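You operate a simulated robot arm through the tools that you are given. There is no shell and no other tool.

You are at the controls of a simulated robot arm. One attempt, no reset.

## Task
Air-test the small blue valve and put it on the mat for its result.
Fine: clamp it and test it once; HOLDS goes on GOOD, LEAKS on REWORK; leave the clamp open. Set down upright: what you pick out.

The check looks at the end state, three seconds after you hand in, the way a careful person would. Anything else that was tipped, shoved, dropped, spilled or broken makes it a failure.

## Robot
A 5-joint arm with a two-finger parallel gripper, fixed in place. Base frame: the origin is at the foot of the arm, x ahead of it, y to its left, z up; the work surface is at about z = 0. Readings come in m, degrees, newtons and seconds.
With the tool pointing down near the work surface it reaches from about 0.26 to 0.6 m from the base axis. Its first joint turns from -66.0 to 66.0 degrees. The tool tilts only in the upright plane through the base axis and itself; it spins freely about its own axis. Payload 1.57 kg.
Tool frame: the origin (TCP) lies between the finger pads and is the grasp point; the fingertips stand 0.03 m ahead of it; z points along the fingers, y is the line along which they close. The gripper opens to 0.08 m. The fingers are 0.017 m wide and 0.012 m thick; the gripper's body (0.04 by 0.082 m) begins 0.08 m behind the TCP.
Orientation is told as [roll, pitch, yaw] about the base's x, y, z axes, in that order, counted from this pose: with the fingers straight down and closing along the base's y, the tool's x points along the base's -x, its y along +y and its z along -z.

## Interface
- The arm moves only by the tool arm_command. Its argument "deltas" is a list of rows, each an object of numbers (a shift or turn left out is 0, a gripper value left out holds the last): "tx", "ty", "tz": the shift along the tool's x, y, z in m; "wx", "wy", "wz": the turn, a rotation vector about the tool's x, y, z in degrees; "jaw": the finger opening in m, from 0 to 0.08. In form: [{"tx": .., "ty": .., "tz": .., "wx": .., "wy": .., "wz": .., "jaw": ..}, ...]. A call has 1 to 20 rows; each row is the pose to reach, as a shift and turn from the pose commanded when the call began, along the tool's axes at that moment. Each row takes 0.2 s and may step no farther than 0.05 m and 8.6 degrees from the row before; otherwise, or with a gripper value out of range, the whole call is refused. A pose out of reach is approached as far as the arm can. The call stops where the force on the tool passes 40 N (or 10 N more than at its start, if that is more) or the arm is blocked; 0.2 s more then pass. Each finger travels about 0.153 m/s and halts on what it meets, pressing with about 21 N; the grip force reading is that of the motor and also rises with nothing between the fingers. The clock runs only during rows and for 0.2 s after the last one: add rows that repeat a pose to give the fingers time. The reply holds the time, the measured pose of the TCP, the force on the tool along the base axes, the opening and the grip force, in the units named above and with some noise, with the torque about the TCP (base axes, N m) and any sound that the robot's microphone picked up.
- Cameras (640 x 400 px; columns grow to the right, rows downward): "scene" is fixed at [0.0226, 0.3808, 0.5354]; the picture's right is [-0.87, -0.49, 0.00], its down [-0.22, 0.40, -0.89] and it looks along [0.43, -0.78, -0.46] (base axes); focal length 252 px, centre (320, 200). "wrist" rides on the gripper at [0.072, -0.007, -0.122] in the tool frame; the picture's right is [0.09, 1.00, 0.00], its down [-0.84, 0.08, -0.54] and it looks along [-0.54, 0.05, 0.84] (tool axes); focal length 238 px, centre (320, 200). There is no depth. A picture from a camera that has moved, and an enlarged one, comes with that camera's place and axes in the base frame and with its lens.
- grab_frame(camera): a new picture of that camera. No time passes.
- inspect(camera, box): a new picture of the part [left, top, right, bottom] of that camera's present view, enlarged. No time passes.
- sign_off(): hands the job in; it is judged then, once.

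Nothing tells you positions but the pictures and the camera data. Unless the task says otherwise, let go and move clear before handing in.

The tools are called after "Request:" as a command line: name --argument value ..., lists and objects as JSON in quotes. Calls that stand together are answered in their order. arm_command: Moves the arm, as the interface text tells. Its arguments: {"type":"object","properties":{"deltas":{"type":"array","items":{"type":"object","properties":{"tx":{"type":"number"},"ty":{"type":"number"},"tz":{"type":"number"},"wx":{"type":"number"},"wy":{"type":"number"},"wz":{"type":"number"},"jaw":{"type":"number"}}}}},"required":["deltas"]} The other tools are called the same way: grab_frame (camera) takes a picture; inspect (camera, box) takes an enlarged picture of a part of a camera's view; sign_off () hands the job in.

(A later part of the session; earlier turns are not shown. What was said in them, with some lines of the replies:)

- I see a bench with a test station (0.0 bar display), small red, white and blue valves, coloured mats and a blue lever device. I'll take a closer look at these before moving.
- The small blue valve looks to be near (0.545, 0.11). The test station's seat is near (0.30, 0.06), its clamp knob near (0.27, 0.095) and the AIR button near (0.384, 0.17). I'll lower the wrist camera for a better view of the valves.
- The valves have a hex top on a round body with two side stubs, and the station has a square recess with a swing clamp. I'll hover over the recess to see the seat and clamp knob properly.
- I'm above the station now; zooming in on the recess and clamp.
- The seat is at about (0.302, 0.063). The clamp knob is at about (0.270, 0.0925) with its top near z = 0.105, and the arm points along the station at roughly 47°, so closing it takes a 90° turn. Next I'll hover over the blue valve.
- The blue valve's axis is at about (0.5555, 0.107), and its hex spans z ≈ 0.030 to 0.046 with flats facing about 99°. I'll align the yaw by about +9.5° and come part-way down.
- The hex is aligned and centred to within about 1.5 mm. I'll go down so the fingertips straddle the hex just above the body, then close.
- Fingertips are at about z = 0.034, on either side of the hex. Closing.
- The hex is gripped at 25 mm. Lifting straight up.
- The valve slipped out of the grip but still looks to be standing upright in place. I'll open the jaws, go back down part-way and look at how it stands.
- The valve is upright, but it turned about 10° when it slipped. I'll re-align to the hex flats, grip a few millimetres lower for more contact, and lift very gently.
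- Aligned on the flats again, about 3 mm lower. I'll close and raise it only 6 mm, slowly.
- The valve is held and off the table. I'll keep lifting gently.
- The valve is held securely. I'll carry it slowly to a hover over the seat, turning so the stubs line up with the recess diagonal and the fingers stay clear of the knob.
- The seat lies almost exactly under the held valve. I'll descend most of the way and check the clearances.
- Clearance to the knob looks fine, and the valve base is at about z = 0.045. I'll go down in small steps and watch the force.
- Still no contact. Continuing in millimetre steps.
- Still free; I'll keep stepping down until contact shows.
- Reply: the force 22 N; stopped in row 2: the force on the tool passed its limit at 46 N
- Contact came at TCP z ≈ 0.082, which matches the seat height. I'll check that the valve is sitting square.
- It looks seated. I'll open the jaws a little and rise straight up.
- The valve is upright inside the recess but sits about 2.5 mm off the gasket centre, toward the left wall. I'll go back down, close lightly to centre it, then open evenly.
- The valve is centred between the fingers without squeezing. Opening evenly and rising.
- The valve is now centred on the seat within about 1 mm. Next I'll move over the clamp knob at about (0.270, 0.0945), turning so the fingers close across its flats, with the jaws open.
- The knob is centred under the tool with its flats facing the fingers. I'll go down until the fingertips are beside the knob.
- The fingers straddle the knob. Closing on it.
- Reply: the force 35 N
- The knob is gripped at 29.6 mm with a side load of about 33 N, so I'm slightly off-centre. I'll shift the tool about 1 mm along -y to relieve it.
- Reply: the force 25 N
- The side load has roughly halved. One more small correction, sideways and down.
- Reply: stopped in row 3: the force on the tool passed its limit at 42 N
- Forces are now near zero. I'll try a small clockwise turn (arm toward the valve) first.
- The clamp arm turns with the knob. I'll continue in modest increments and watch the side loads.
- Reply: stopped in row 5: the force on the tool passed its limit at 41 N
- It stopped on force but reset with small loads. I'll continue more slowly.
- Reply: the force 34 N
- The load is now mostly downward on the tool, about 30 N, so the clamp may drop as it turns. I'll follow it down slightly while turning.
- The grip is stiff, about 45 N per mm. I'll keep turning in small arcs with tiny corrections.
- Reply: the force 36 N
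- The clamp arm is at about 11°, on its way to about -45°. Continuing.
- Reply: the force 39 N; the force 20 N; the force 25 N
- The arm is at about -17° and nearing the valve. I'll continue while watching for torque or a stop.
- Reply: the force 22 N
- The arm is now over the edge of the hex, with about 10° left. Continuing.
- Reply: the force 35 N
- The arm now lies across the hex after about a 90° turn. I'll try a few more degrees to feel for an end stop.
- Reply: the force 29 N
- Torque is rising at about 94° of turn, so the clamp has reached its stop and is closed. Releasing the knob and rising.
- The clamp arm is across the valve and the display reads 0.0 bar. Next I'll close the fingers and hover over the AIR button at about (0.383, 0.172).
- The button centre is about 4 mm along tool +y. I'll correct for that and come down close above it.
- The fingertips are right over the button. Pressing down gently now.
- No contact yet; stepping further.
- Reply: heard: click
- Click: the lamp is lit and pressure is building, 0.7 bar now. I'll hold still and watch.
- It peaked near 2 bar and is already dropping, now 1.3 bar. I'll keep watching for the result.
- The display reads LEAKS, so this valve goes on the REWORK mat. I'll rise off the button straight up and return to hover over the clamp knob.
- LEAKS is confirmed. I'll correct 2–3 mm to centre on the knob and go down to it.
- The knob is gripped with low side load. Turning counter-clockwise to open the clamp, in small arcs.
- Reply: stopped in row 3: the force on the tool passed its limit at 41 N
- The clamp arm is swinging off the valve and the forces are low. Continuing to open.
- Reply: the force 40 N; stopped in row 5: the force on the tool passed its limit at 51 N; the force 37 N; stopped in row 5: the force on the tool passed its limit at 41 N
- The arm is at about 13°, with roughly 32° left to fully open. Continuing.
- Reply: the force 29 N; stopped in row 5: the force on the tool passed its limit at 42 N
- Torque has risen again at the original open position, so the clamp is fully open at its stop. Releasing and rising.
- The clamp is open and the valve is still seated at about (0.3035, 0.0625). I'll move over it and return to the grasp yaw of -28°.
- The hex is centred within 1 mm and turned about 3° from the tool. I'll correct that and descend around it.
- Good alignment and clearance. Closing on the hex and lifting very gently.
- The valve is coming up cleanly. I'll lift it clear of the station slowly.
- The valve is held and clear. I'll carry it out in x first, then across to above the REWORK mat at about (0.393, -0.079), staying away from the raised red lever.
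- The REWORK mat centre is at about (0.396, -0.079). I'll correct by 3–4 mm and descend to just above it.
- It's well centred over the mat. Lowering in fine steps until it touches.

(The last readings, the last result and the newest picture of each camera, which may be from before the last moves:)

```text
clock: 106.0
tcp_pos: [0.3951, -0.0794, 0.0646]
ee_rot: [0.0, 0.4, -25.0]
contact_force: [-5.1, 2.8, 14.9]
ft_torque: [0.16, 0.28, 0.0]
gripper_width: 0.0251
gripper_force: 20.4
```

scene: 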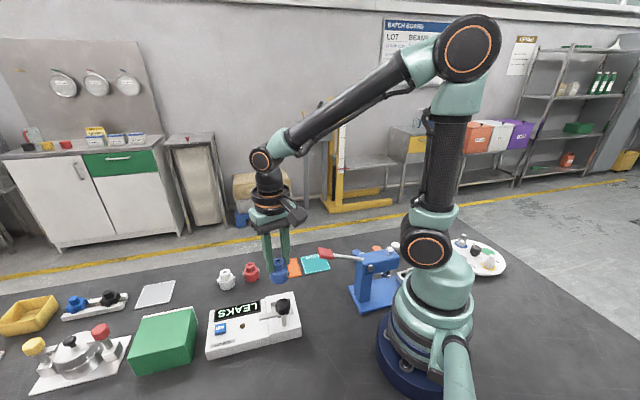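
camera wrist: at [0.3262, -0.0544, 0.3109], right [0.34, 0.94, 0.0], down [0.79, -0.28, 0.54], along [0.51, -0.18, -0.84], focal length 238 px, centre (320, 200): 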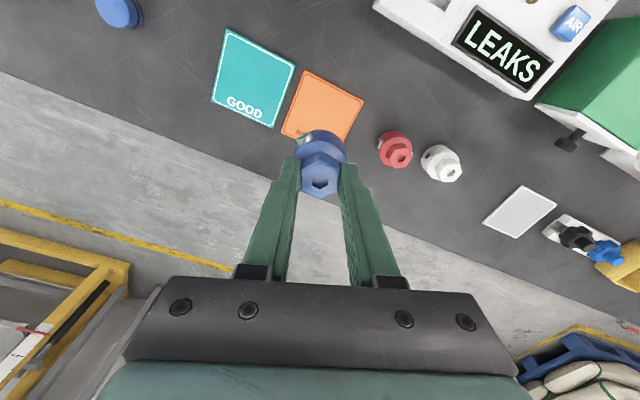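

The valve has touched down on the mat with about 15 N. I'll ease off slightly, open evenly, and rise.

Request:
arm_command --deltas '[{"tz": -0.0003}, {"tz": -0.0003, "jaw": 0.027}, {"tz": -0.0003, "jaw": 0.031}, {"tz": -0.0003, "jaw": 0.038}, {"tz": -0.0003, "jaw": 0.046}, {"tz": -0.0003, "jaw": 0.046}, {"tz": -0.005}, {"tz": -0.015}, {"tz": -0.03}, {"tz": -0.05}, {"tz": -0.08}, {"tz": -0.12}, {"tz": -0.12}]'

Request:
grab_frame --camera "wrist"

Request:
inspect --camera "wrist" --box '[220, 60, 420, 210]'

Request:
inspect --camera "scene" --box '[260, 235, 320, 290]'

Request:
grab_frame --camera "scene"

```text
clock: 108.8
tcp_pos: [0.3964, -0.0773, 0.1841]
ee_rot: [-0.1, 0.2, -24.9]
contact_force: [0.0, 0.0, 0.0]
ft_torque: [-0.02, -0.02, 0.03]
gripper_width: 0.0459
gripper_force: 0.1
```

```text
taken
camera wrist: at [0.3298, -0.0531, 0.3055], right [0.34, 0.94, 0.0], down [0.79, -0.28, 0.54], along [0.51, -0.18, -0.84], focal length 238 px, centre (320, 200)
```

wrist: 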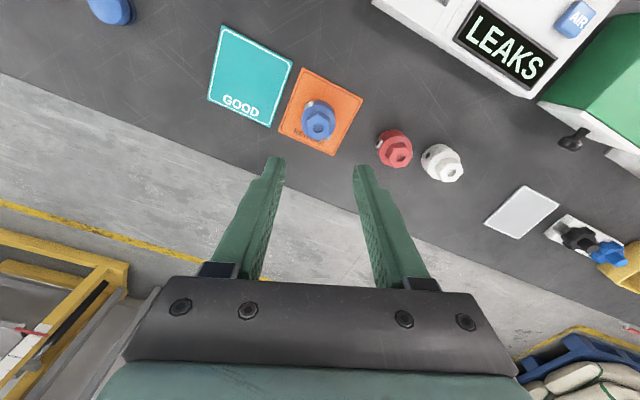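

```text
2.67 times, centred on (320, 135) of wrist
camera zoom: at [0.3298, -0.0531, 0.3055], right [0.34, 0.94, 0.0], down [0.79, -0.28, 0.54], along [0.51, -0.18, -0.84], focal length 636 px, centre (320, 373)
```

zoom: 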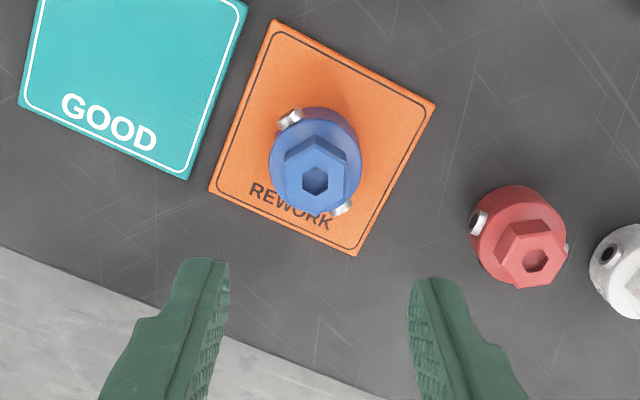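

```text
7.27 times, centred on (290, 262) of scene
camera zoom: at [0.0226, 0.3808, 0.5354], right [-0.87, -0.49, 0.0], down [-0.22, 0.4, -0.89], along [0.43, -0.78, -0.46], focal length 1831 px, centre (538, -254)
```

zoom: 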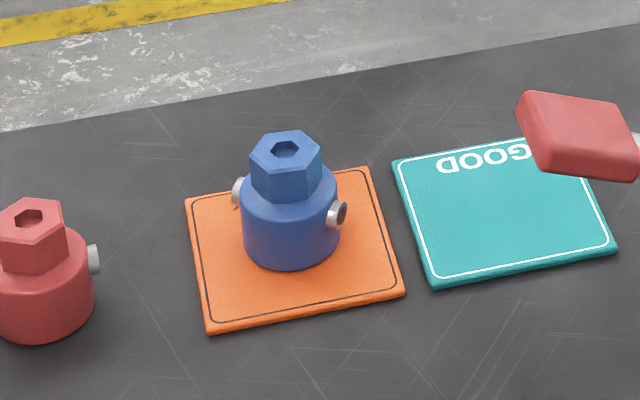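

```text
taken
```

scene: 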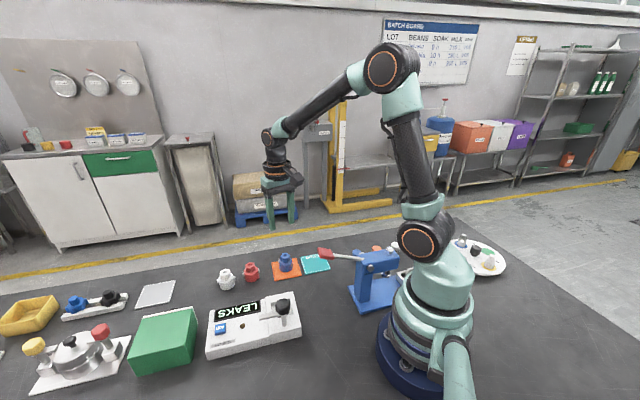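

The blue valve stands upright on the REWORK mat after one test that read LEAKS. The clamp is open, nothing else has moved and the gripper is clear, so I'm handing in.

Request:
sign_off

```text
The job is handed in.
```

I clamped the small blue valve and air-tested it once. The display read LEAKS, so it now stands upright on the REWORK mat.

The clamp is back at its open stop, and the gripper is empty and clear of the bench. In the last pictures, the white and red valves, the test station and everything else are where they were at the start.

On the first lift the valve slipped out of the gripper. It stayed upright, turning about 10°, and the second grip held.
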